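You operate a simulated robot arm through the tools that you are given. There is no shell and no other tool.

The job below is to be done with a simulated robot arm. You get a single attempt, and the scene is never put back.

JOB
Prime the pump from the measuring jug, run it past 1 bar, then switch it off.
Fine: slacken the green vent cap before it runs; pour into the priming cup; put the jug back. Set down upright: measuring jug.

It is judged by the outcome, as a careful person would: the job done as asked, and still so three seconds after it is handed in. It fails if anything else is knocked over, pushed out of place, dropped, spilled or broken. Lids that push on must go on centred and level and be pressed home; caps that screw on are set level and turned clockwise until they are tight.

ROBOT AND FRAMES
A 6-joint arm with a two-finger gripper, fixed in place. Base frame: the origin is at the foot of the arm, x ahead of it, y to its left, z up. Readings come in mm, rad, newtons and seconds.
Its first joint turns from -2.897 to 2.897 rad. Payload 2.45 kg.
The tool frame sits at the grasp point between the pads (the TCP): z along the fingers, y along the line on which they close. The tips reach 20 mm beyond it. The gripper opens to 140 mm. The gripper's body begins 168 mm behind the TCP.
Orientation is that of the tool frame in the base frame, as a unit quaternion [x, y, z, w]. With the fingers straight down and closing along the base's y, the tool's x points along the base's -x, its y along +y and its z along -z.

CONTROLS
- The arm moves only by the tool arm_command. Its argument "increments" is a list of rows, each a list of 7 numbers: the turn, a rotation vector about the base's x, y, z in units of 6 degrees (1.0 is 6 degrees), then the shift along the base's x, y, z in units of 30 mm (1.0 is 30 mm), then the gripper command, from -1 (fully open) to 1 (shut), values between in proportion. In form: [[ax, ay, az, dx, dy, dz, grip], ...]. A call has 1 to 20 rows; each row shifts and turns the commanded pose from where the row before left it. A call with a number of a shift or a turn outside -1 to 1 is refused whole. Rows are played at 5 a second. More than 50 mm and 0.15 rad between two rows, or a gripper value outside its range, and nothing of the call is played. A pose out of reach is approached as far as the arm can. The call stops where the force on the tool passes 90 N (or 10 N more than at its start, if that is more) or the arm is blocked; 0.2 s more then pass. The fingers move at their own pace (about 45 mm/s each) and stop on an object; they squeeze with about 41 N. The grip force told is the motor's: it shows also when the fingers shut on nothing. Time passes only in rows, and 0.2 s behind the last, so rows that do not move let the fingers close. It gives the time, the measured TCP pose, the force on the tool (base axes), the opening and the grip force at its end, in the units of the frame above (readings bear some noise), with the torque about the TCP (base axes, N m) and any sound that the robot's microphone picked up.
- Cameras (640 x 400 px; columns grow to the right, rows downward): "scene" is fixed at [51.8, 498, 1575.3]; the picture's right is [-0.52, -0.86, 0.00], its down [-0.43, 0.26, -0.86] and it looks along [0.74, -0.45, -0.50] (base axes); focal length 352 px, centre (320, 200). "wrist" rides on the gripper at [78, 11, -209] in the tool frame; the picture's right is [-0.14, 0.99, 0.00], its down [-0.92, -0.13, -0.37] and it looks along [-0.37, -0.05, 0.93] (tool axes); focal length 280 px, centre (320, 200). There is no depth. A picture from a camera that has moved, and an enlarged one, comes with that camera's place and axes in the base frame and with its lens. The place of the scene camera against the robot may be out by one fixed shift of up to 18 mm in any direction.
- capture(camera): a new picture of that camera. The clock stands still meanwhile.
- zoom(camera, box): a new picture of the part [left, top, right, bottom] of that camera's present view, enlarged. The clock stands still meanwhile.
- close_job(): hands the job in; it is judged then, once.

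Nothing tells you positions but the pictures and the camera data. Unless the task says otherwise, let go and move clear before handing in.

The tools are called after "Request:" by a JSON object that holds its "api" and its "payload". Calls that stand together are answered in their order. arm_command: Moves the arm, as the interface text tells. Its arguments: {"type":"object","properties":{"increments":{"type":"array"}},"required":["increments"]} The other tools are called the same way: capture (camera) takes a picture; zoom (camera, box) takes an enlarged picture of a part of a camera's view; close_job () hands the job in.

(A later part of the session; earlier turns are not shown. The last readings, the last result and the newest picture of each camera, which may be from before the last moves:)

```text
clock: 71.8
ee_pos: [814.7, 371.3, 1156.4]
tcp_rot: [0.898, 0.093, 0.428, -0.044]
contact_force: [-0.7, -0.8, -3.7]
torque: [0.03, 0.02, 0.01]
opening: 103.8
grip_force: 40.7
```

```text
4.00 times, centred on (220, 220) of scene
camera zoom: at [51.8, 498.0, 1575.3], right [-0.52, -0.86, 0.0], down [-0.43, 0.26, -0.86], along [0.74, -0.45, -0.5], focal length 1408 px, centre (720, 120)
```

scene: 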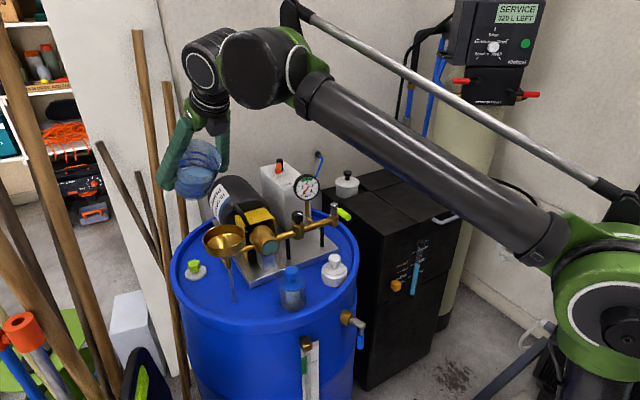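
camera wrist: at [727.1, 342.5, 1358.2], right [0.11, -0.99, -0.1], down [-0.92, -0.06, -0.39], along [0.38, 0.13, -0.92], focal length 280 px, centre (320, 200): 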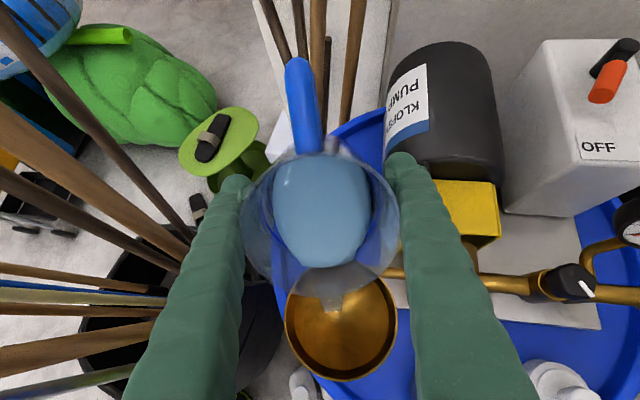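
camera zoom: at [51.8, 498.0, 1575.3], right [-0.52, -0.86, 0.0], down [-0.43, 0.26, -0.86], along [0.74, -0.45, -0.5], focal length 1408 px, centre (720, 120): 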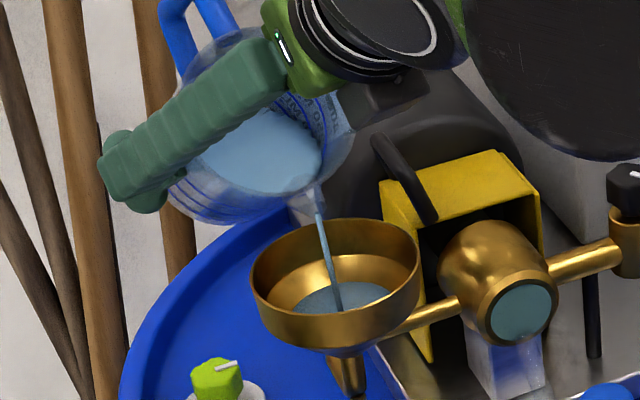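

Request:
{"api": "arm_command", "payload": {"increments": [[0.104, -0.489, 0, 0, 0, 0, 1], [0, 0, 0, 0, 0, 0, 1], [0, 0, 0, 0, 0, 0, 1], [0, 0, 0, 0, 0, 0, 1], [0, 0, 0, 0, 0, 0, 1], [0, 0, 0, 0, 0, 0, 1]]}}

Request:
{"api": "zoom", "payload": {"camera": "wrist", "box": [220, 130, 460, 380]}}

Request:
{"api": "zoom", "payload": {"camera": "scene", "box": [160, 170, 280, 270]}}

```text
clock: 73.2
ee_pos: [814.7, 371.7, 1157.4]
tcp_rot: [0.887, 0.094, 0.451, -0.047]
contact_force: [-0.5, 0.3, -2.9]
torque: [-0.02, 0.02, -0.01]
opening: 103.8
grip_force: 40.9
```

```text
1.60 times, centred on (340, 255) of wrist
camera zoom: at [697.1, 336.9, 1341.4], right [0.13, -0.99, -0.11], down [-0.85, -0.05, -0.53], along [0.51, 0.16, -0.84], focal length 449 px, centre (288, 112)
```

zoom: 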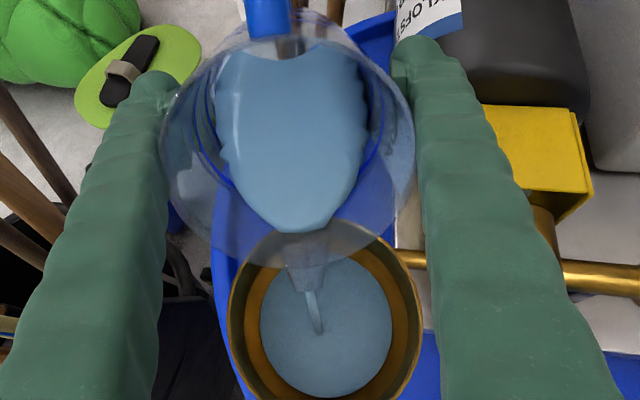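

```text
4.00 times, centred on (220, 220) of scene
camera zoom: at [51.8, 498.0, 1575.3], right [-0.52, -0.86, 0.0], down [-0.43, 0.26, -0.86], along [0.74, -0.45, -0.5], focal length 1408 px, centre (720, 120)
```

zoom: 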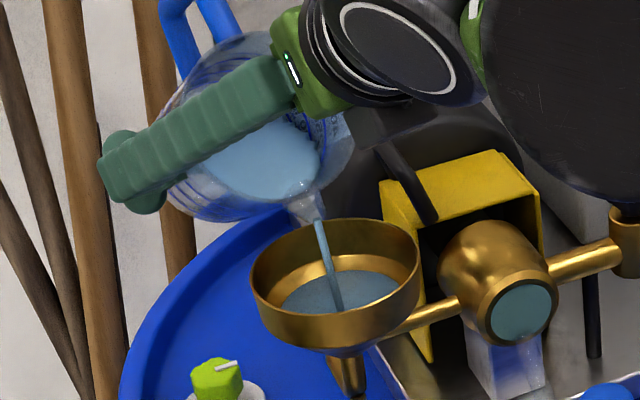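

Request:
{"api": "arm_command", "payload": {"increments": [[0, 0, 0, 0, 0, 0, 1], [0, 0, 0, 0, 0, 0, 1], [0, 0, 0, 0, 0, 0, 1], [0, 0, 0, 0, 0, 0, 1], [0, 0, 0, 0, 0, 0, 1], [0, 0, 0, 0, 0, 0, 1]]}}

Request:
{"api": "zoom", "payload": {"camera": "wrist", "box": [220, 130, 460, 380]}}

Request:
{"api": "zoom", "payload": {"camera": "scene", "box": [160, 170, 280, 270]}}

```text
clock: 74.6
ee_pos: [816.8, 372.4, 1157.4]
tcp_rot: [0.886, 0.093, 0.451, -0.047]
contact_force: [-0.1, -0.2, -3.0]
torque: [-0.05, 0.03, 0.02]
opening: 103.8
grip_force: 41.4
```

```text
1.60 times, centred on (340, 255) of wrist
camera zoom: at [697.1, 336.9, 1341.4], right [0.13, -0.99, -0.11], down [-0.85, -0.05, -0.53], along [0.51, 0.16, -0.84], focal length 449 px, centre (288, 112)
```

zoom: 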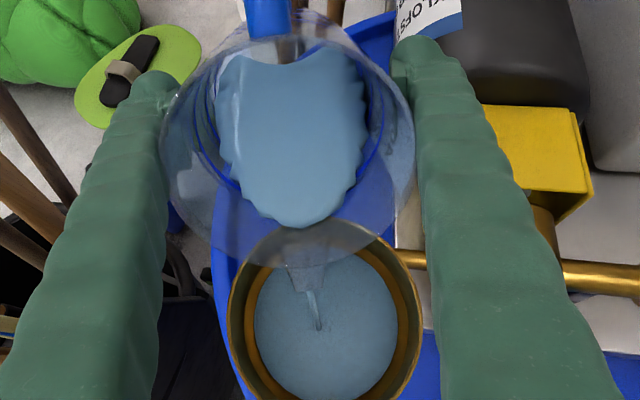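

```text
4.00 times, centred on (220, 220) of scene
camera zoom: at [51.8, 498.0, 1575.3], right [-0.52, -0.86, 0.0], down [-0.43, 0.26, -0.86], along [0.74, -0.45, -0.5], focal length 1408 px, centre (720, 120)
```

zoom: 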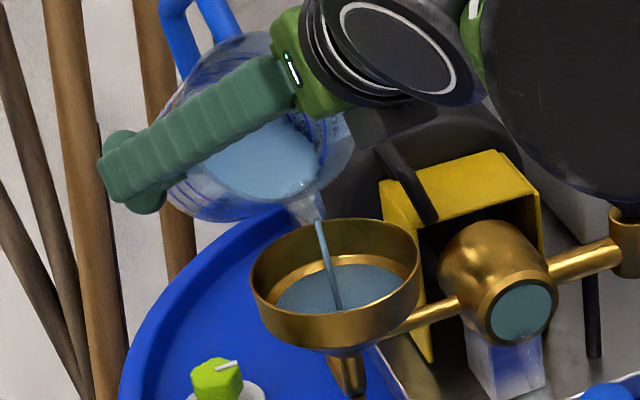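

The cup is at roughly half depth. I'll pause the pour and see whether it drains into the pump.

Request:
{"api": "arm_command", "payload": {"increments": [[-0.208, 0.978, 0, 0, 0, 0, 1], [0, 0, 0, 0, 0, 0, 1], [0, 0, 0, 0, 0, 0, 1], [0, 0, 0, 0, 0, 0, 1], [0, 0, 0, 0, 0, 0, 1], [0, 0, 0, 0, 0, 0, 1], [0, 0, 0, 0, 0, 0, 1], [0, 0, 0, 0, 0, 0, 1], [0, 0, 0, 0, 0, 0, 1], [0, 0, 0, 0, 0, 0, 1]]}}

Request:
{"api": "zoom", "payload": {"camera": "wrist", "box": [220, 130, 460, 380]}}

Request:
{"api": "zoom", "payload": {"camera": "scene", "box": [160, 170, 280, 270]}}

```text
clock: 76.8
ee_pos: [816.0, 371.7, 1157.8]
tcp_rot: [0.909, 0.095, 0.403, -0.041]
contact_force: [1.1, -0.2, -3.2]
torque: [-0.01, -0.02, 0.02]
opening: 103.7
grip_force: 40.9
```

```text
1.60 times, centred on (340, 255) of wrist
camera zoom: at [716.8, 340.6, 1353.3], right [0.11, -0.99, -0.1], down [-0.9, -0.06, -0.44], along [0.43, 0.14, -0.89], focal length 449 px, centre (288, 112)
```

zoom: 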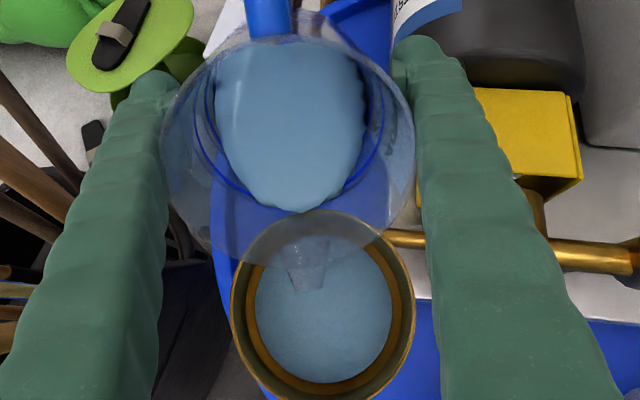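

```text
4.00 times, centred on (220, 220) of scene
camera zoom: at [51.8, 498.0, 1575.3], right [-0.52, -0.86, 0.0], down [-0.43, 0.26, -0.86], along [0.74, -0.45, -0.5], focal length 1408 px, centre (720, 120)
```

zoom: 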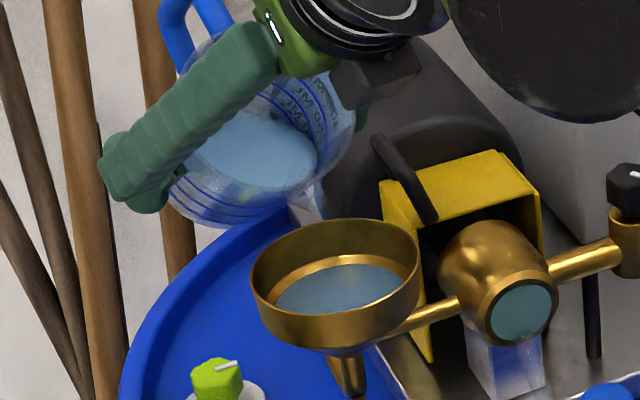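

The cup holds its level, with space left below the rim. I'll pour more to prime it generously while staying well clear of the brim.

Request:
{"api": "arm_command", "payload": {"increments": [[0.208, -0.978, 0, 0, 0, 0, 1], [0.104, -0.489, 0, 0, 0, 0, 1], [0, 0, 0, 0, 0, 0, 1], [0, 0, 0, 0, 0, 0, 1], [0, 0, 0, 0, 0, 0, 1], [0, 0, 0, 0, 0, 0, 1], [0, 0, 0, 0, 0, 0, 1]]}}

Request:
{"api": "zoom", "payload": {"camera": "wrist", "box": [220, 130, 460, 380]}}

Request:
{"api": "zoom", "payload": {"camera": "scene", "box": [160, 170, 280, 270]}}

```text
clock: 78.4
ee_pos: [815.3, 372.2, 1157.0]
tcp_rot: [0.874, 0.091, 0.474, -0.049]
contact_force: [0.3, -1.0, -3.5]
torque: [0.0, 0.0, 0.02]
opening: 103.6
grip_force: 40.7
```

```text
1.60 times, centred on (340, 255) of wrist
camera zoom: at [687.6, 334.5, 1334.8], right [0.13, -0.98, -0.11], down [-0.82, -0.04, -0.57], along [0.56, 0.17, -0.81], focal length 449 px, centre (288, 112)
```

zoom: 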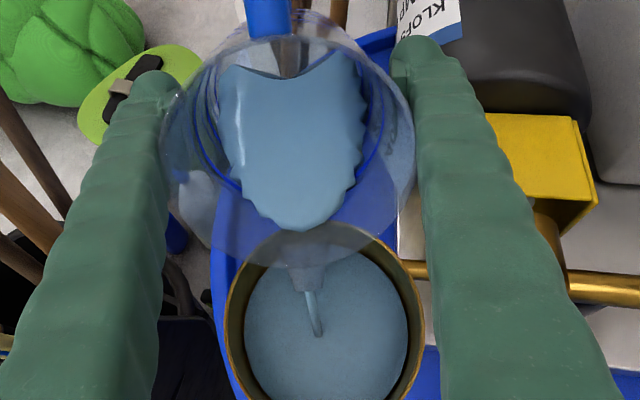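

```text
4.00 times, centred on (220, 220) of scene
camera zoom: at [51.8, 498.0, 1575.3], right [-0.52, -0.86, 0.0], down [-0.43, 0.26, -0.86], along [0.74, -0.45, -0.5], focal length 1408 px, centre (720, 120)
```

zoom: 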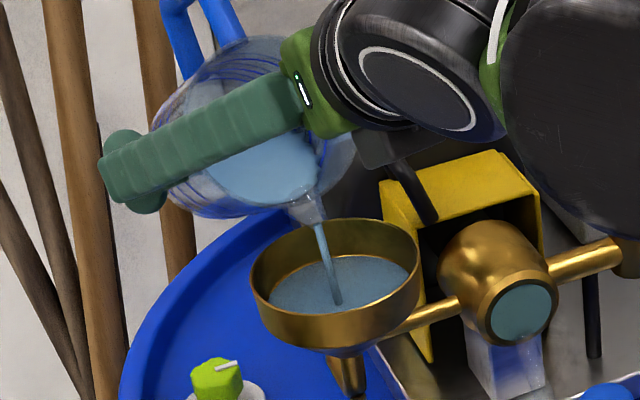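

Request:
{"api": "arm_command", "payload": {"increments": [[0, 0, 0, 0, 0, 0, 1], [0, 0, 0, 0, 0, 0, 1], [0, 0, 0, 0, 0, 0, 1], [0, 0, 0, 0, 0, 0, 1]]}}

Request:
{"api": "zoom", "payload": {"camera": "scene", "box": [160, 170, 280, 270]}}

Request:
{"api": "zoom", "payload": {"camera": "wrist", "box": [220, 130, 460, 380]}}

```text
clock: 79.4
ee_pos: [815.8, 372.1, 1157.7]
tcp_rot: [0.875, 0.091, 0.474, -0.048]
contact_force: [-0.4, -0.1, -2.5]
torque: [0.02, 0.0, 0.02]
opening: 103.5
grip_force: 41.4
```

```text
4.00 times, centred on (220, 220) of scene
camera zoom: at [51.8, 498.0, 1575.3], right [-0.52, -0.86, 0.0], down [-0.43, 0.26, -0.86], along [0.74, -0.45, -0.5], focal length 1408 px, centre (720, 120)
```

zoom: 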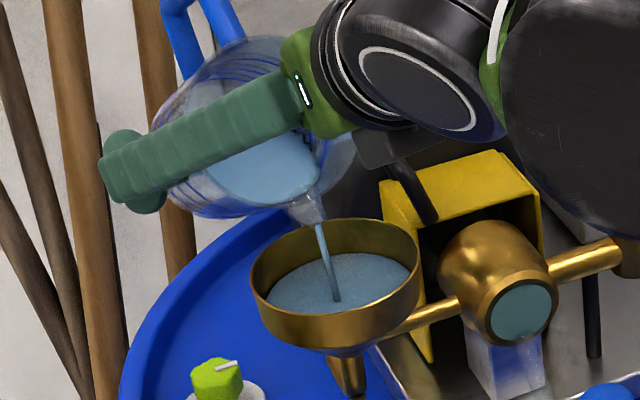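

```text
1.60 times, centred on (340, 255) of wrist
camera zoom: at [687.6, 334.5, 1334.8], right [0.13, -0.98, -0.11], down [-0.82, -0.04, -0.57], along [0.56, 0.17, -0.81], focal length 449 px, centre (288, 112)
```

zoom: 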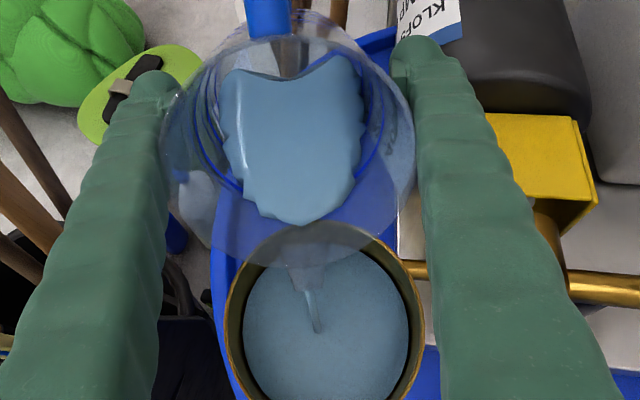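

Request:
{"api": "arm_command", "payload": {"increments": [[0.104, -0.489, 0, 0, 0, 0, 1], [0, 0, 0, 0, 0, 0, 1], [0, 0, 0, 0, 0, 0, 1], [0, 0, 0, 0, 0, 0, 1], [0, 0, 0, 0, 0, 0, 1]]}}

Request:
{"api": "zoom", "payload": {"camera": "scene", "box": [160, 170, 280, 270]}}

Request:
{"api": "zoom", "payload": {"camera": "wrist", "box": [220, 130, 460, 380]}}

```text
clock: 80.6
ee_pos: [816.1, 372.2, 1156.9]
tcp_rot: [0.862, 0.089, 0.496, -0.05]
contact_force: [0.0, 0.1, -2.5]
torque: [0.01, -0.01, 0.0]
opening: 103.4
grip_force: 41.1
```

```text
4.00 times, centred on (220, 220) of scene
camera zoom: at [51.8, 498.0, 1575.3], right [-0.52, -0.86, 0.0], down [-0.43, 0.26, -0.86], along [0.74, -0.45, -0.5], focal length 1408 px, centre (720, 120)
```

zoom: 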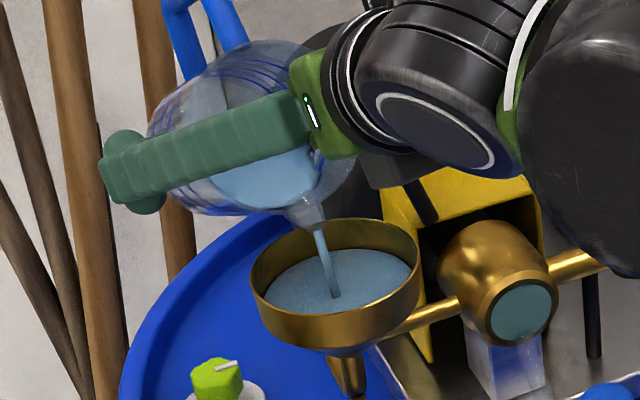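

```text
1.60 times, centred on (340, 255) of wrist
camera zoom: at [678.7, 332.6, 1327.1], right [0.14, -0.98, -0.12], down [-0.79, -0.04, -0.61], along [0.6, 0.18, -0.78], focal length 449 px, centre (288, 112)
```

zoom: 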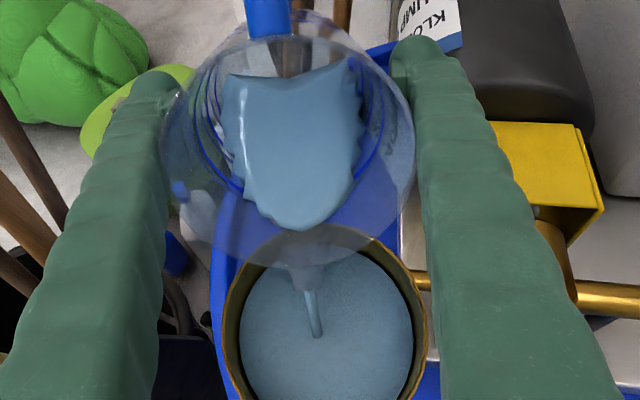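

Request:
{"api": "arm_command", "payload": {"increments": [[0, 0, 0, 0, 0, 0, 1], [0, 0, 0, 0, 0, 0, 1], [0, 0, 0, 0, 0, 0, 1], [0, 0, 0, 0, 0, 0, 1], [0, 0, 0, 0, 0, 0, 1], [0, 0, 0, 0, 0, 0, 1]]}}

Request:
{"api": "zoom", "payload": {"camera": "scene", "box": [160, 170, 280, 270]}}

```text
clock: 82.0
ee_pos: [814.5, 371.1, 1157.8]
tcp_rot: [0.861, 0.09, 0.497, -0.051]
contact_force: [-0.8, 0.2, -2.3]
torque: [-0.01, 0.0, 0.0]
opening: 103.9
grip_force: 41.0
```

```text
4.00 times, centred on (220, 220) of scene
camera zoom: at [51.8, 498.0, 1575.3], right [-0.52, -0.86, 0.0], down [-0.43, 0.26, -0.86], along [0.74, -0.45, -0.5], focal length 1408 px, centre (720, 120)
```

zoom: 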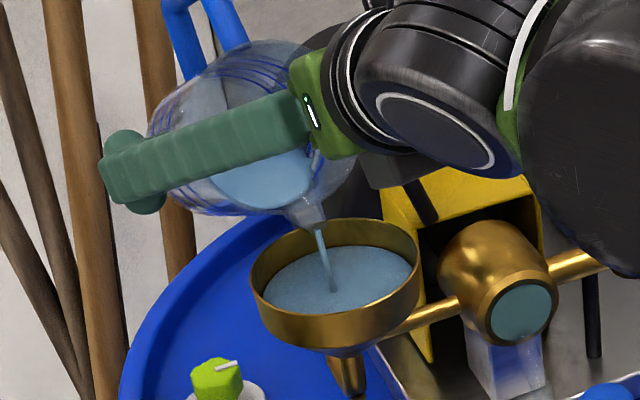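

Request:
{"api": "arm_command", "payload": {"increments": [[0.07, -0.33, 0, 0, 0, 0, 1], [0, 0, 0, 0, 0, 0, 1], [0, 0, 0, 0, 0, 0, 1], [0, 0, 0, 0, 0, 0, 1], [0, 0, 0, 0, 0, 0, 1]]}}

Request:
{"api": "zoom", "payload": {"camera": "scene", "box": [160, 170, 280, 270]}}

Request:
{"api": "zoom", "payload": {"camera": "wrist", "box": [220, 130, 460, 380]}}

```text
clock: 83.2
ee_pos: [816.6, 371.0, 1157.9]
tcp_rot: [0.853, 0.09, 0.512, -0.054]
contact_force: [0.4, 0.0, -2.3]
torque: [0.03, 0.0, 0.0]
opening: 103.8
grip_force: 40.8
```

```text
4.00 times, centred on (220, 220) of scene
camera zoom: at [51.8, 498.0, 1575.3], right [-0.52, -0.86, 0.0], down [-0.43, 0.26, -0.86], along [0.74, -0.45, -0.5], focal length 1408 px, centre (720, 120)
```

zoom: 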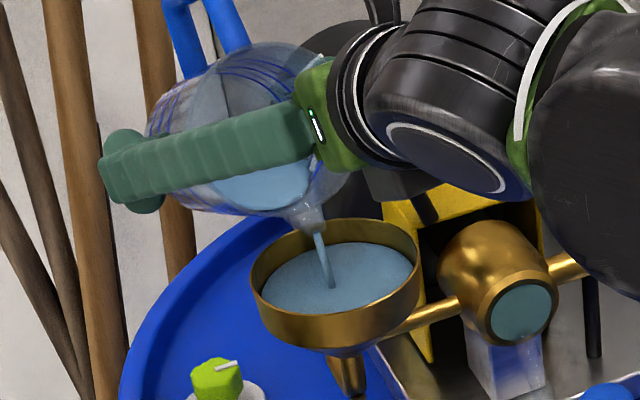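

```text
1.60 times, centred on (340, 255) of wrist
camera zoom: at [673.1, 331.6, 1322.3], right [0.14, -0.98, -0.12], down [-0.77, -0.03, -0.64], along [0.62, 0.18, -0.76], focal length 449 px, centre (288, 112)
```

zoom: 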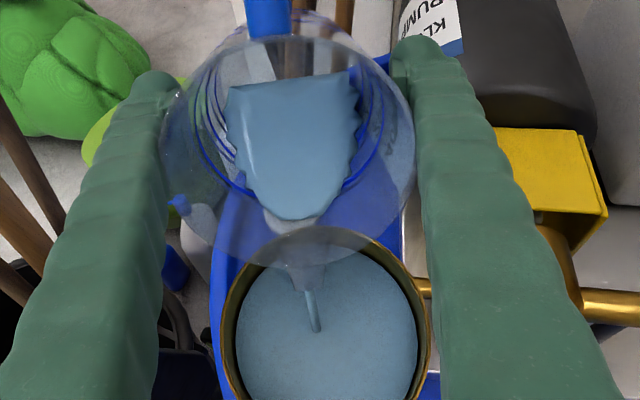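

The cup is now about 12 mm below its brim, so that's enough. I'll tilt back to 36° in place and check that the stream has stopped.

Request:
{"api": "arm_command", "payload": {"increments": [[-0.208, 0.978, 0, 0, 0, 0, 1], [-0.208, 0.978, 0, 0, 0, 0, 1], [-0.208, 0.978, 0, 0, 0, 0, 1], [-0.208, 0.978, 0, 0, 0, 0, 1], [-0.069, 0.326, 0, 0, 0, 0, 1], [0, 0, 0, 0, 0, 0, 1], [0, 0, 0, 0, 0, 0, 1]]}}

Request:
{"api": "zoom", "payload": {"camera": "scene", "box": [160, 170, 280, 270]}}

Request:
{"api": "capture", "payload": {"camera": "wrist"}}

```text
clock: 84.8
ee_pos: [815.2, 371.3, 1157.6]
tcp_rot: [0.946, 0.099, 0.307, -0.031]
contact_force: [0.2, 0.0, -2.1]
torque: [0.02, 0.0, 0.01]
opening: 103.9
grip_force: 41.3
```

```text
4.00 times, centred on (220, 220) of scene
camera zoom: at [51.8, 498.0, 1575.3], right [-0.52, -0.86, 0.0], down [-0.43, 0.26, -0.86], along [0.74, -0.45, -0.5], focal length 1408 px, centre (720, 120)
```

zoom: 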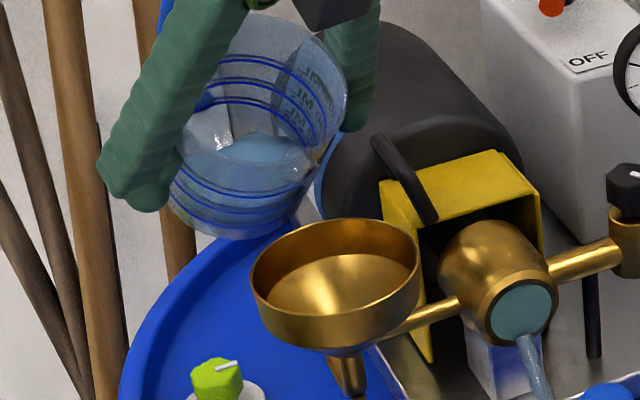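

```text
taken
camera wrist: at [759.7, 349.6, 1370.6], right [0.1, -0.99, -0.08], down [-0.97, -0.07, -0.24], along [0.23, 0.1, -0.97], focal length 280 px, centre (320, 200)
```

wrist: 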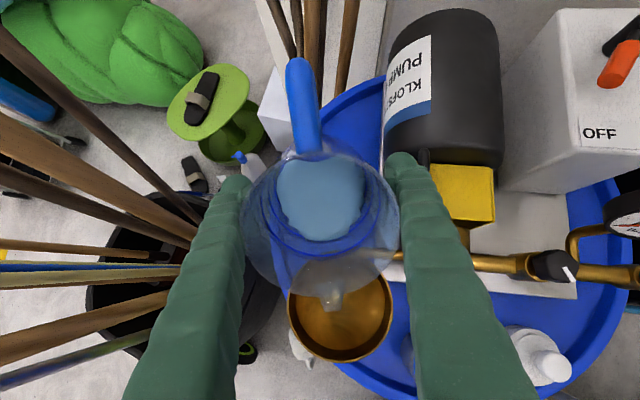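

The cup drained very quickly and I can see water at the front of the pump head. I need a closer look.

Request:
{"api": "zoom", "payload": {"camera": "scene", "box": [230, 210, 330, 310]}}

Request:
{"api": "capture", "payload": {"camera": "scene"}}

```text
4.00 times, centred on (280, 260) of scene
camera zoom: at [51.8, 498.0, 1575.3], right [-0.52, -0.86, 0.0], down [-0.43, 0.26, -0.86], along [0.74, -0.45, -0.5], focal length 1408 px, centre (480, -40)
```

zoom: 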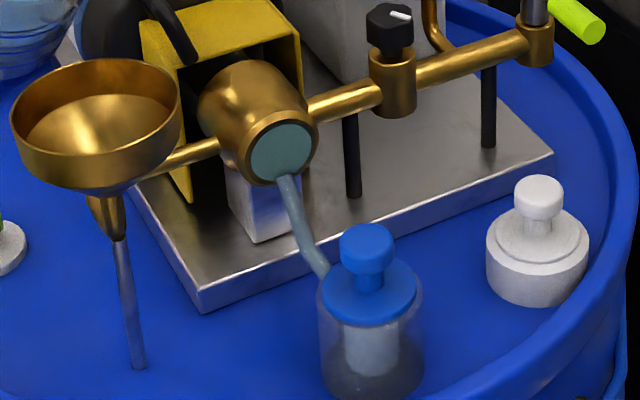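

```text
taken
```

scene: 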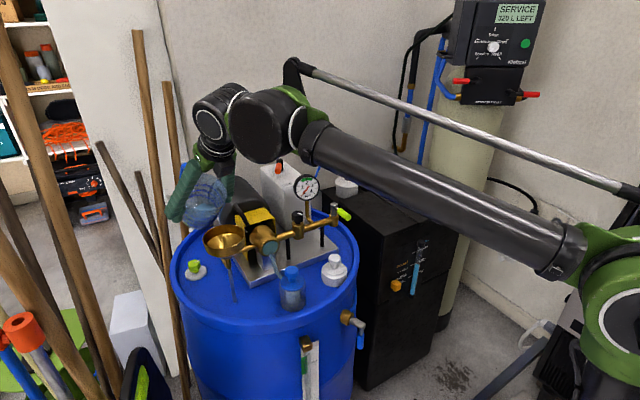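

That's the clear suction hose to the strainer jar, and it has now filled with water. The cup emptied into it, so the pump is primed with nothing spilled. I'll lift the jug and retrace the path to take it home.

Request:
{"api": "arm_command", "payload": {"increments": [[0, 0, 0, 0, 0, 0.5, 1], [0, 0, 0, 0, 0, 0.8, 1], [0, 0, 0, 0, 0, 0.8, 1], [0, 0, 0, 0, 0, 0.7, 1], [0, 0, 0, -0.5, -0.28, 0, 1], [0, 0, 0, -0.8, -0.46, 0, 1], [0, 0, 0, -0.8, -0.46, 0, 1], [0, 0, 0, -0.8, -0.46, 0, 1], [0, 0, 0, -0.8, -0.46, 0, 1], [0, 0, 0, -0.8, -0.46, 0, 1], [0, 0, 0, -0.8, -0.46, 0, 1], [0, 0, 0, -0.8, -0.46, 0, 1], [0, 0, 0, -0.5, -0.3, 0, 1], [-0.208, 0.978, 0, 0, 0, 0, 1], [-0.208, 0.978, 0, 0, 0, 0, 1], [-0.208, 0.978, 0, 0, 0, 0, 1], [-0.208, 0.978, 0, 0, 0, 0, 1], [-0.208, 0.978, 0, 0, 0, 0, 1], [-0.208, 0.978, 0, 0, 0, -0.2, 1], [0, 0, 0, 0, 0, -0.2, 1]]}}

Request:
{"api": "capture", "payload": {"camera": "scene"}}

Request:
{"api": "capture", "payload": {"camera": "wrist"}}

```text
clock: 89.0
ee_pos: [618.0, 257.4, 1229.7]
tcp_rot: [0.994, 0.105, -0.001, 0.001]
contact_force: [0.2, 0.0, -2.1]
torque: [0.02, -0.01, 0.04]
opening: 103.7
grip_force: 41.1
```

```text
taken
```

scene: 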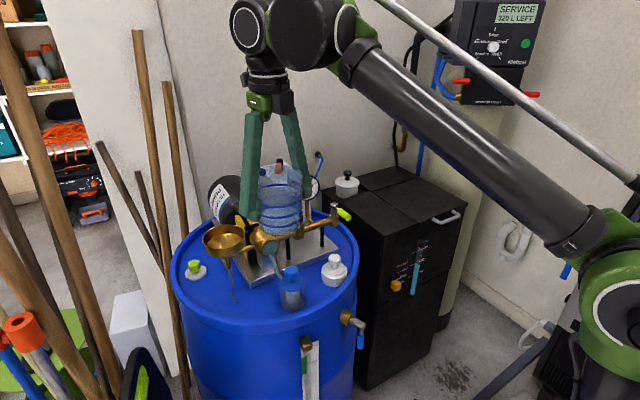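

```text
taken
camera wrist: at [696.6, 264.1, 1435.9], right [0.07, -1.0, 0.0], down [-0.93, -0.07, 0.37], along [-0.37, -0.03, -0.93], focal length 280 px, centre (320, 200)
```

wrist: 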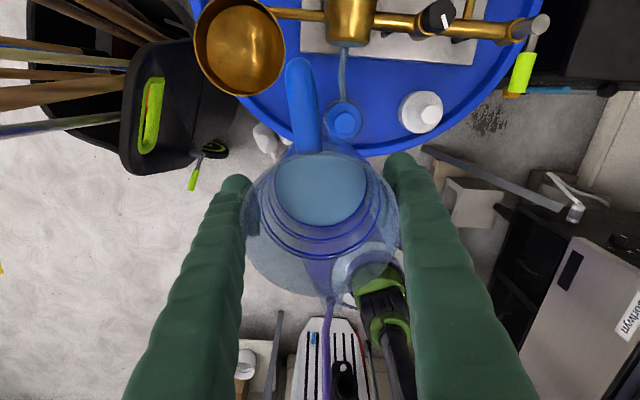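

The jug is upright over open floor. I'll swing back right and unwind the wrist by 192°.

Request:
{"api": "arm_command", "payload": {"increments": [[0, 0, -1, 0, -0.58, 0, 1], [0, 0, -1, 0, -0.58, 0, 1], [0, 0, -1, 0, -0.58, 0, 1], [0, 0, -1, 0, -0.58, 0, 1], [0, 0, -1, 0, -0.58, 0, 1], [0, 0, -1, 0, -0.58, 0, 1], [0, 0, -1, 0, -0.58, 0, 1], [0, 0, -1, 0, -0.58, 0, 1], [0, 0, -1, 0, -0.58, 0, 1], [0, 0, -1, 0, -0.58, 0, 1], [0, 0, -1, 0, -0.58, 0, 1], [0, 0, -1, 0, -0.58, 0, 1], [0, 0, -1, 0, -0.58, 0, 1], [0, 0, -1, 0, -0.58, 0, 1], [0, 0, -1, 0, -0.58, 0, 1], [0, 0, -1, 0, -0.58, 0, 1], [0, 0, -1, 0, -0.58, 0, 1], [0, 0, -1, 0, -0.58, 0, 1], [0, 0, -1, 0, -0.58, 0, 1], [0, 0, -1, 0, -0.58, 0, 1]]}}

Request:
{"api": "arm_command", "payload": {"increments": [[0, 0, -1, 0, -0.58, 0, 1], [0, 0, -1, 0, -0.58, 0, 1], [0, 0, -1, 0, -0.58, 0, 1], [0, 0, -1, 0, -0.58, 0, 1], [0, 0, -1, 0, -0.58, 0, 1], [0, 0, -1, 0, -0.58, 0, 1], [0, 0, -1, 0, -0.58, 0, 1], [0, 0, -1, 0, -0.58, 0, 1], [0, 0, -1, 0, -0.58, 0, 1], [0, 0, -1, 0, -0.58, 0, 1], [0, 0, -1, 0, -0.58, 0, 1], [0, 0, -1, 0, -0.58, 0, 1], [0, 0, 0, 0, 0, 0, 1]]}}

Request:
{"api": "capture", "payload": {"camera": "scene"}}

Request:
{"api": "capture", "payload": {"camera": "wrist"}}

```text
clock: 93.2
ee_pos: [618.5, -89.7, 1228.2]
tcp_rot: [-0.587, 0.81, 0.001, 0.0]
contact_force: [0.3, -0.9, -1.4]
torque: [0.0, 0.02, 0.03]
opening: 103.6
grip_force: 41.3
```

```text
clock: 96.0
ee_pos: [617.0, -297.9, 1229.8]
tcp_rot: [0.001, 1.0, 0.0, 0.0]
contact_force: [0.2, -0.1, -2.7]
torque: [0.01, -0.02, 0.02]
opening: 103.6
grip_force: 41.5
```

```text
taken
```

scene: 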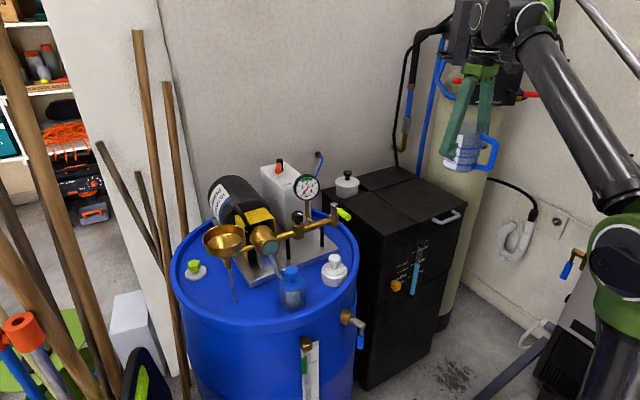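

```text
taken
camera wrist: at [538.7, -287.1, 1435.1], right [0.14, 0.99, 0.0], down [0.92, -0.13, 0.37], along [0.37, -0.05, -0.93], focal length 280 px, centre (320, 200)
```

wrist: 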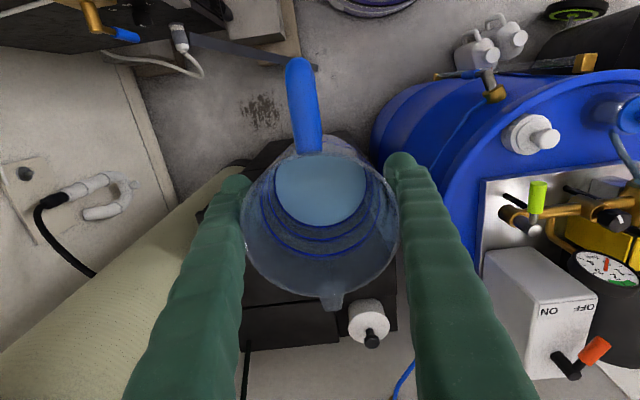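

Request:
{"api": "arm_command", "payload": {"increments": [[0, 0, 0, 0, 0, -0.7, 1], [0, 0, 0, 0.2, 0, -0.8, 1], [0, 0, 0, 0.8, -0.2, -0.5, 1], [0, 0, 0, 0.8, -0.2, -0.4, 1], [0, 0, 0, 0.8, -0.2, -0.4, 1], [0, 0, 0, 0.8, -0.2, -0.4, 1], [0, 0, 0, 0.8, -0.2, -0.4, 1], [0, 0, 0, 0.8, -0.2, -0.4, 1], [0, 0, 0, 0.8, -0.2, -0.4, 1], [0, 0, 0, 0.8, -0.2, -0.4, 1], [0, 0, 0, 0.8, -0.2, -0.4, 1], [0, 0, 0, 0.8, -0.2, -0.4, 1], [0, 0, 0, 0.75, -0.15, -0.4, 1], [0, 0, 0, 0, 0, 0, 1]]}}

Request:
{"api": "capture", "payload": {"camera": "scene"}}

Request:
{"api": "capture", "payload": {"camera": "wrist"}}

```text
clock: 99.0
ee_pos: [887.1, -363.8, 1047.5]
tcp_rot: [0.0, 1.0, 0.001, -0.001]
contact_force: [0.6, -0.2, -1.6]
torque: [-0.01, 0.05, 0.02]
opening: 103.7
grip_force: 40.4
```

```text
taken
```

scene: 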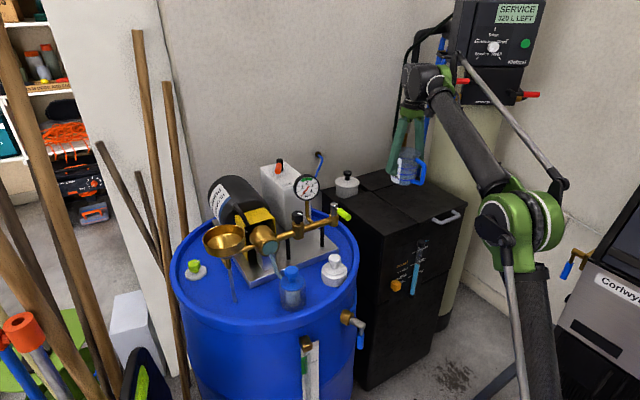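

```text
taken
camera wrist: at [808.1, -353.3, 1253.7], right [0.14, 0.99, 0.0], down [0.92, -0.13, 0.37], along [0.37, -0.05, -0.93], focal length 280 px, centre (320, 200)
```

wrist: 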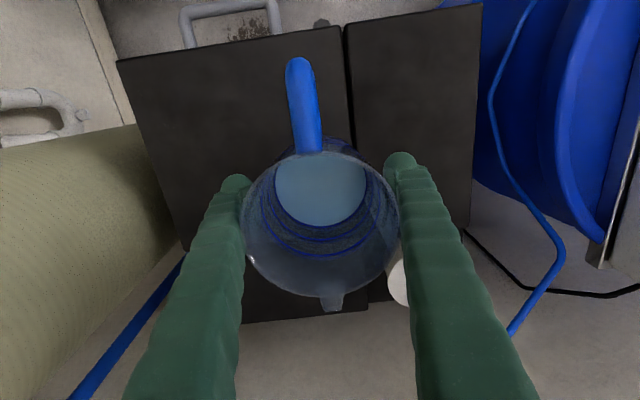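

The arm is in a good elbow-up posture right above the jug's home spot. I'll lower it gently and watch for contact.

Request:
{"api": "arm_command", "payload": {"increments": [[0, 0, 0, -0.02, 0.04, -0.6, 1], [0, 0, 0, 0, 0, -0.6, 1], [0, 0, 0, 0, 0, -0.6, 1], [0, 0, 0, 0, 0, -0.5, 1], [0, 0, 0, 0, 0, -0.3, 1], [0, 0, 0, 0, 0, -0.2, 1], [0, 0, 0, 0, 0, -0.1, 1], [0, 0, 0, 0, 0, 0, 1]]}}

Request:
{"api": "zoom", "payload": {"camera": "scene", "box": [360, 130, 460, 220]}}

```text
clock: 100.8
ee_pos: [886.8, -364.2, 963.2]
tcp_rot: [0.0, 1.0, 0.0, 0.0]
contact_force: [-0.5, -0.3, -3.5]
torque: [0.03, 0.0, 0.01]
opening: 103.7
grip_force: 41.0
```

```text
4.44 times, centred on (410, 175) of scene
camera zoom: at [51.8, 498.0, 1575.3], right [-0.52, -0.86, 0.0], down [-0.43, 0.26, -0.86], along [0.74, -0.45, -0.5], focal length 1564 px, centre (-80, 311)
```

zoom: 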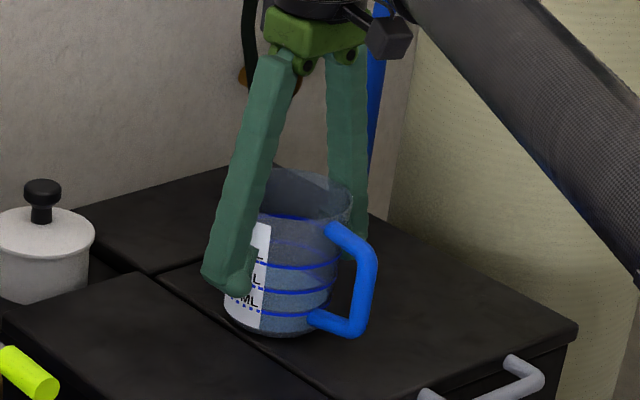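

Request:
{"api": "arm_command", "payload": {"increments": [[0, 0, 0, 0, 0.02, -0.06, 1], [0, 0, 0, 0, 0, -0.05, 1], [0, 0, 0, 0, 0, 0, 1]]}}

```text
clock: 101.6
ee_pos: [886.3, -363.1, 959.0]
tcp_rot: [0.0, 1.0, 0.0, 0.001]
contact_force: [0.1, -1.2, -0.9]
torque: [-0.02, -0.01, 0.03]
opening: 103.7
grip_force: 40.8
```

Request:
{"api": "arm_command", "payload": {"increments": [[0, 0, 0, 0, 0, -0.04, 1], [0, 0, 0, 0, 0, 0, 1]]}}

```text
clock: 102.2
ee_pos: [886.7, -363.5, 959.2]
tcp_rot: [0.0, 1.0, 0.001, 0.0]
contact_force: [3.4, -1.2, 12.0]
torque: [-0.21, 0.33, 0.08]
opening: 103.5
grip_force: 41.5
```

The jug is resting on the cabinet (+12 N). I'll release it and check.

Request:
{"api": "arm_command", "payload": {"increments": [[0, 0, 0, 0, 0, 0.02, 1], [0, 0, 0, 0, 0, 0, -0.6], [0, 0, 0, 0, 0, 0, -0.8], [0, 0, 0, 0, 0, 0, -1], [0, 0, 0, 0, 0, 0, -1], [0, 0, 0, 0, 0, 0, -1]]}}

Request:
{"api": "capture", "payload": {"camera": "wrist"}}

Request:
{"api": "zoom", "payload": {"camera": "scene", "box": [360, 130, 460, 220]}}

```text
clock: 103.6
ee_pos: [885.7, -362.4, 960.1]
tcp_rot: [0.0, 1.0, 0.001, 0.0]
contact_force: [-0.1, 0.0, 0.2]
torque: [-0.01, -0.03, 0.0]
opening: 139.9
grip_force: 0.0
```

```text
taken
camera wrist: at [807.3, -351.6, 1165.7], right [0.14, 0.99, 0.0], down [0.92, -0.13, 0.37], along [0.37, -0.05, -0.93], focal length 280 px, centre (320, 200)
```

wrist: 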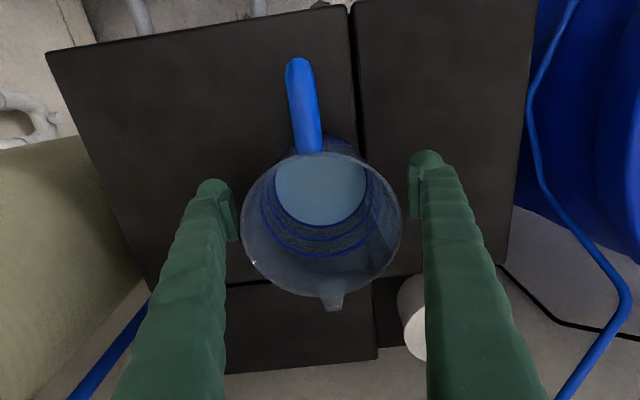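

```text
4.44 times, centred on (410, 175) of scene
camera zoom: at [51.8, 498.0, 1575.3], right [-0.52, -0.86, 0.0], down [-0.43, 0.26, -0.86], along [0.74, -0.45, -0.5], focal length 1564 px, centre (-80, 311)
```

zoom: 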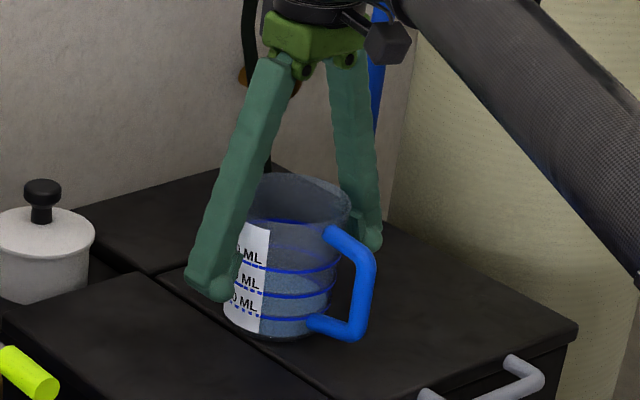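

The jug is standing upright back in its place. I'll rise clear, retract, and swing to the switch box, tilting the tool 30° outward to reach the lever, which I place near (1030, 68, 1105).

Request:
{"api": "arm_command", "payload": {"increments": [[0, 0, 0, 0, 0, 0.6, -1], [0, 0, 0, 0, 0, 1, -1], [0, 0, 0, 0, 0, 1, -1], [0, 0, 0, -0.3, 0, 0.6, -1], [0, 0, 0, -1, 0, 0.4, -1], [0, 0, 0, -1, 0, 0.5, -1], [0, 0, 0, -1, 0, 0.5, -1], [0, 0, 0, -1, 0, 0.5, -1], [0, 0, 0, -1, 0, 0.5, -1], [0, 0, 0, -1, 0, 0.5, -1], [0, 0, 0, -1, 0.5, 0.5, -1], [0, 0, 0, 0, 1, 0.3, -1], [0, 0, 0, 0, 1, 0, -1], [0, 0, 0, 0, 1, 0, -1], [0, 0, 0, 0, 1, 0, -1], [0, 0, 0, 0, 1, 0, -1]]}}

Request:
{"api": "capture", "payload": {"camera": "scene"}}

```text
clock: 107.0
ee_pos: [667.5, -197.5, 1164.6]
tcp_rot: [-0.001, 1.0, 0.001, 0.001]
contact_force: [0.1, -0.7, -0.7]
torque: [0.07, 0.01, -0.01]
opening: 140.3
grip_force: 0.1
```

```text
taken
```

scene: 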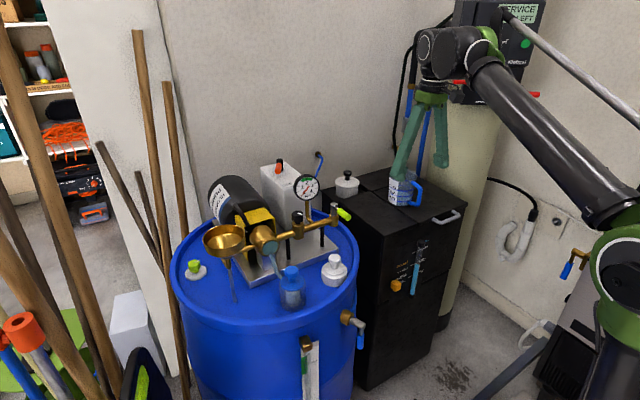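

Request:
{"api": "arm_command", "payload": {"increments": [[0, 0, 0, 0, 1, 0.3, -0.5], [0, 0, 0, 0, 1, 0.3, 0], [0, 0, 0, 0, 1, 0.3, 0.2], [0, 0, 0, 0, 1, 0.3, 0.2], [0, -1, 0, 0, 1, 0.3, 0.2], [0, -1, 0, 0, 1, 0.3, 0.2], [0, -1, 0, 0, 1, 0.3, 0.2], [0, -1, 0, 0.5, 1, 0.2, 0.2], [0, -1, 0, 1, 1, 0.2, 0.2], [0, 0, 0, 1, 0, 0, 0.2], [0, 0, 0, 1, 0, 0, 0.2], [0, 0, 0, 1, 0, 0, 0.2], [0, 0, 0, 1, 0, 0, 0.2], [0, 0, 0, 0, 0, 0, 0.2]]}}

Request:
{"api": "capture", "payload": {"camera": "scene"}}

Request:
{"api": "capture", "payload": {"camera": "wrist"}}

```text
clock: 110.0
ee_pos: [831.6, 71.5, 1240.4]
tcp_rot: [0.0, 0.966, 0.001, 0.259]
contact_force: [-0.3, -1.0, 0.1]
torque: [0.01, -0.01, 0.0]
opening: 55.8
grip_force: 0.1
```

```text
taken
```

scene: 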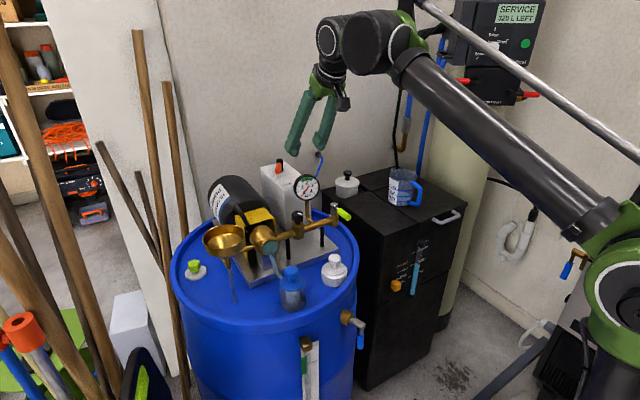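

```text
taken
camera wrist: at [658.9, 83.4, 1380.4], right [0.12, 0.99, 0.07], down [0.61, -0.13, 0.78], along [0.78, -0.05, -0.62], focal length 280 px, centre (320, 200)
```

wrist: 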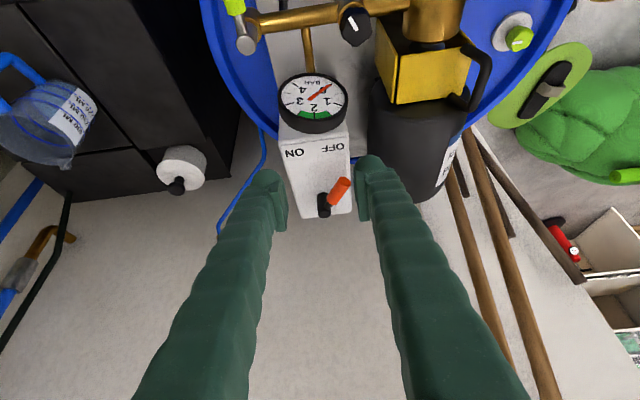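

Request:
{"api": "zoom", "payload": {"camera": "wrist", "box": [260, 120, 400, 230]}}

Request:
{"api": "zoom", "payload": {"camera": "scene", "box": [240, 145, 340, 225]}}

```text
3.64 times, centred on (330, 175) of wrist
camera zoom: at [658.9, 83.4, 1380.4], right [0.12, 0.99, 0.07], down [0.61, -0.13, 0.78], along [0.78, -0.05, -0.62], focal length 1020 px, centre (284, 291)
```

zoom: 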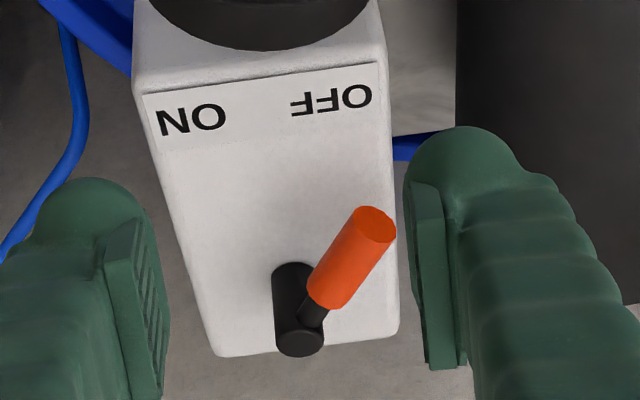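

```text
5.00 times, centred on (290, 185) of scene
camera zoom: at [51.8, 498.0, 1575.3], right [-0.52, -0.86, 0.0], down [-0.43, 0.26, -0.86], along [0.74, -0.45, -0.5], focal length 1759 px, centre (470, 275)
```

zoom: 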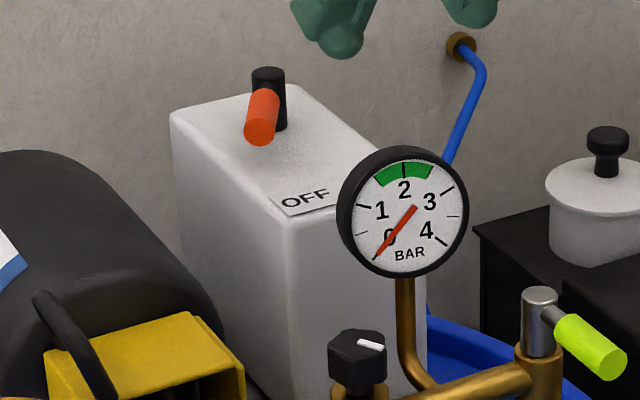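

The lever post is at about (1026, 64) on the box top (z ≈ 1080), with the red handle pointing to OFF and its tip near (974, 98, 1105). I'll straddle the handle with the open fingers so I can push it both ways.

Request:
{"api": "arm_command", "payload": {"increments": [[0, 0, 0, 0.8, 0.13, 0, 0.2], [0, 0, 0, 1, 0.13, -0.2, 0.2], [0, 0, 0, 1, 0.13, -0.4, 0.2], [0, 0, 0, 1, 0.13, -0.5, 0.2], [0, 0, 0, 0.8, 0.13, -0.5, 0.2], [0, 0, 0, 0.3, 0, -0.4, 0.2], [0, 0, 0, 0, 0, 0, 0.2]]}}

Request:
{"api": "capture", "payload": {"camera": "wrist"}}

Request:
{"api": "zoom", "payload": {"camera": "scene", "box": [240, 105, 360, 205]}}

```text
clock: 111.6
ee_pos: [978.3, 93.3, 1179.5]
tcp_rot: [0.0, 0.966, 0.0, 0.26]
contact_force: [0.1, -0.5, 0.5]
torque: [-0.02, 0.0, 0.01]
opening: 55.9
grip_force: 0.0
```

```text
taken
camera wrist: at [805.9, 103.5, 1319.5], right [0.12, 0.99, 0.07], down [0.61, -0.13, 0.78], along [0.78, -0.05, -0.62], focal length 280 px, centre (320, 200)
```

wrist: 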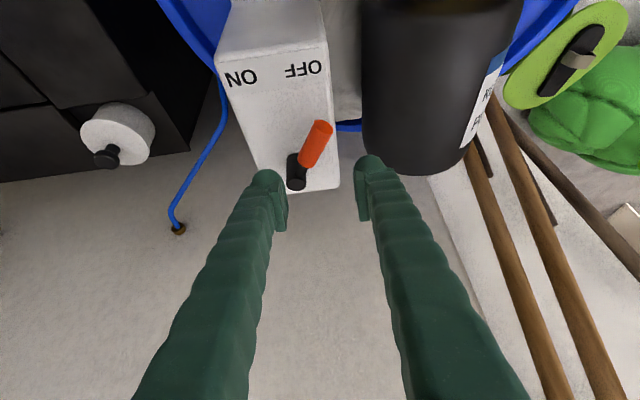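

```text
4.00 times, centred on (300, 155) of scene
camera zoom: at [51.8, 498.0, 1575.3], right [-0.52, -0.86, 0.0], down [-0.43, 0.26, -0.86], along [0.74, -0.45, -0.5], focal length 1408 px, centre (400, 380)
```

zoom: 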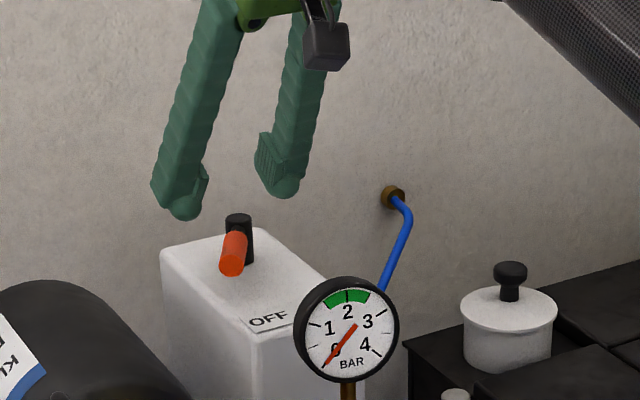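

Request:
{"api": "arm_command", "payload": {"increments": [[0, 0, 0, 0, 0, -0.6, 0.2], [0, 0, 0, 0, 0, -0.6, 0.2], [0, 0, 0, 0, 0, -0.5, 0.2], [0, 0, 0, 0, 0, 0, 0.2]]}}

Request:
{"api": "capture", "payload": {"camera": "wrist"}}

Request:
{"api": "zoom", "payload": {"camera": "scene", "box": [240, 125, 340, 205]}}

```text
clock: 112.6
ee_pos: [978.0, 90.3, 1129.0]
tcp_rot: [-0.001, 0.966, 0.0, 0.26]
contact_force: [-0.6, -0.1, 0.0]
torque: [0.05, 0.0, -0.01]
opening: 56.0
grip_force: 0.0
```

```text
taken
camera wrist: at [805.9, 102.5, 1268.8], right [0.12, 0.99, 0.07], down [0.61, -0.13, 0.78], along [0.78, -0.05, -0.62], focal length 280 px, centre (320, 200)
```

wrist: 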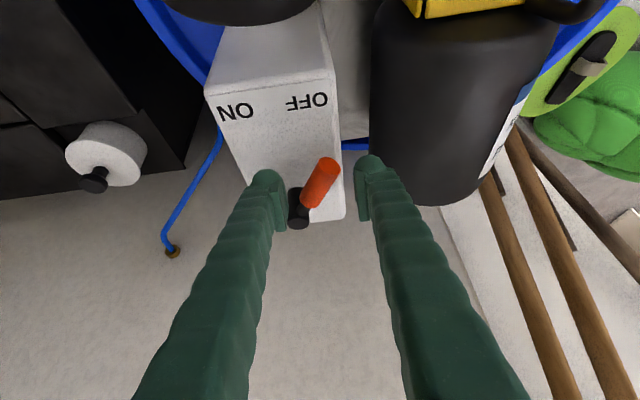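

```text
5.00 times, centred on (290, 165) of scene
camera zoom: at [51.8, 498.0, 1575.3], right [-0.52, -0.86, 0.0], down [-0.43, 0.26, -0.86], along [0.74, -0.45, -0.5], focal length 1759 px, centre (470, 375)
```

zoom: 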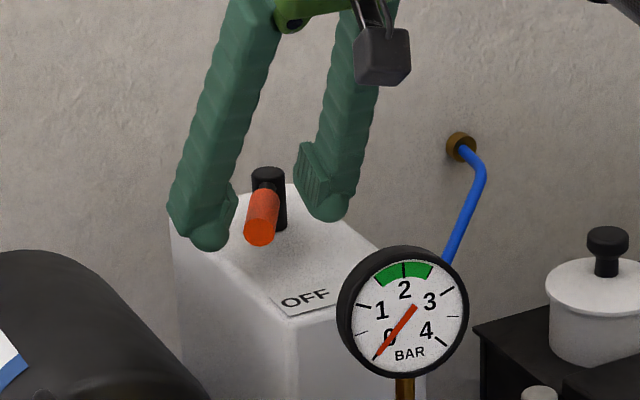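

Request:
{"api": "arm_command", "payload": {"increments": [[0, 0, 0, -0.1, 0.1, -0.25, 0.2], [0, 0, 0, 0, 0, -0.25, 0.2], [0, 0, 0, 0, 0, 0, 0.2]]}}

Request:
{"api": "capture", "payload": {"camera": "wrist"}}

Request:
{"api": "zoom", "payload": {"camera": "scene", "box": [240, 125, 340, 205]}}

```text
clock: 113.4
ee_pos: [976.0, 94.0, 1113.8]
tcp_rot: [0.0, 0.966, 0.001, 0.26]
contact_force: [0.1, -0.2, 0.7]
torque: [-0.03, 0.03, 0.03]
opening: 56.0
grip_force: 0.1
```

```text
taken
camera wrist: at [803.1, 105.0, 1253.8], right [0.12, 0.99, 0.07], down [0.61, -0.13, 0.78], along [0.78, -0.05, -0.62], focal length 280 px, centre (320, 200)
```

wrist: 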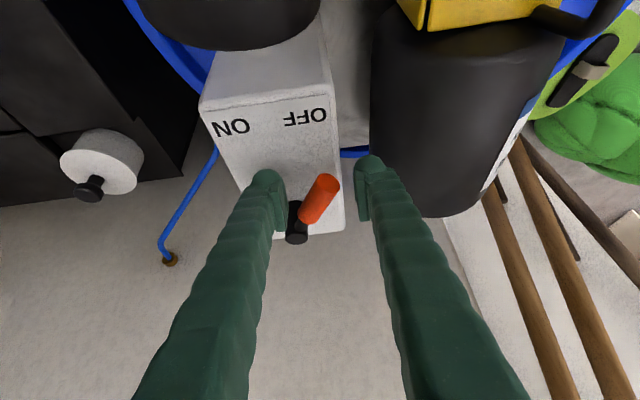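

```text
5.00 times, centred on (290, 165) of scene
camera zoom: at [51.8, 498.0, 1575.3], right [-0.52, -0.86, 0.0], down [-0.43, 0.26, -0.86], along [0.74, -0.45, -0.5], focal length 1759 px, centre (470, 375)
```

zoom: 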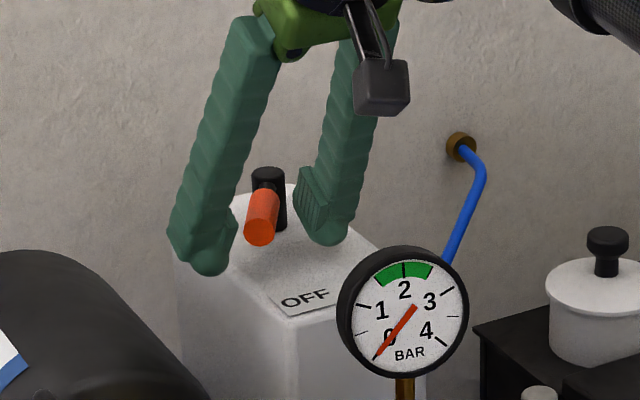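

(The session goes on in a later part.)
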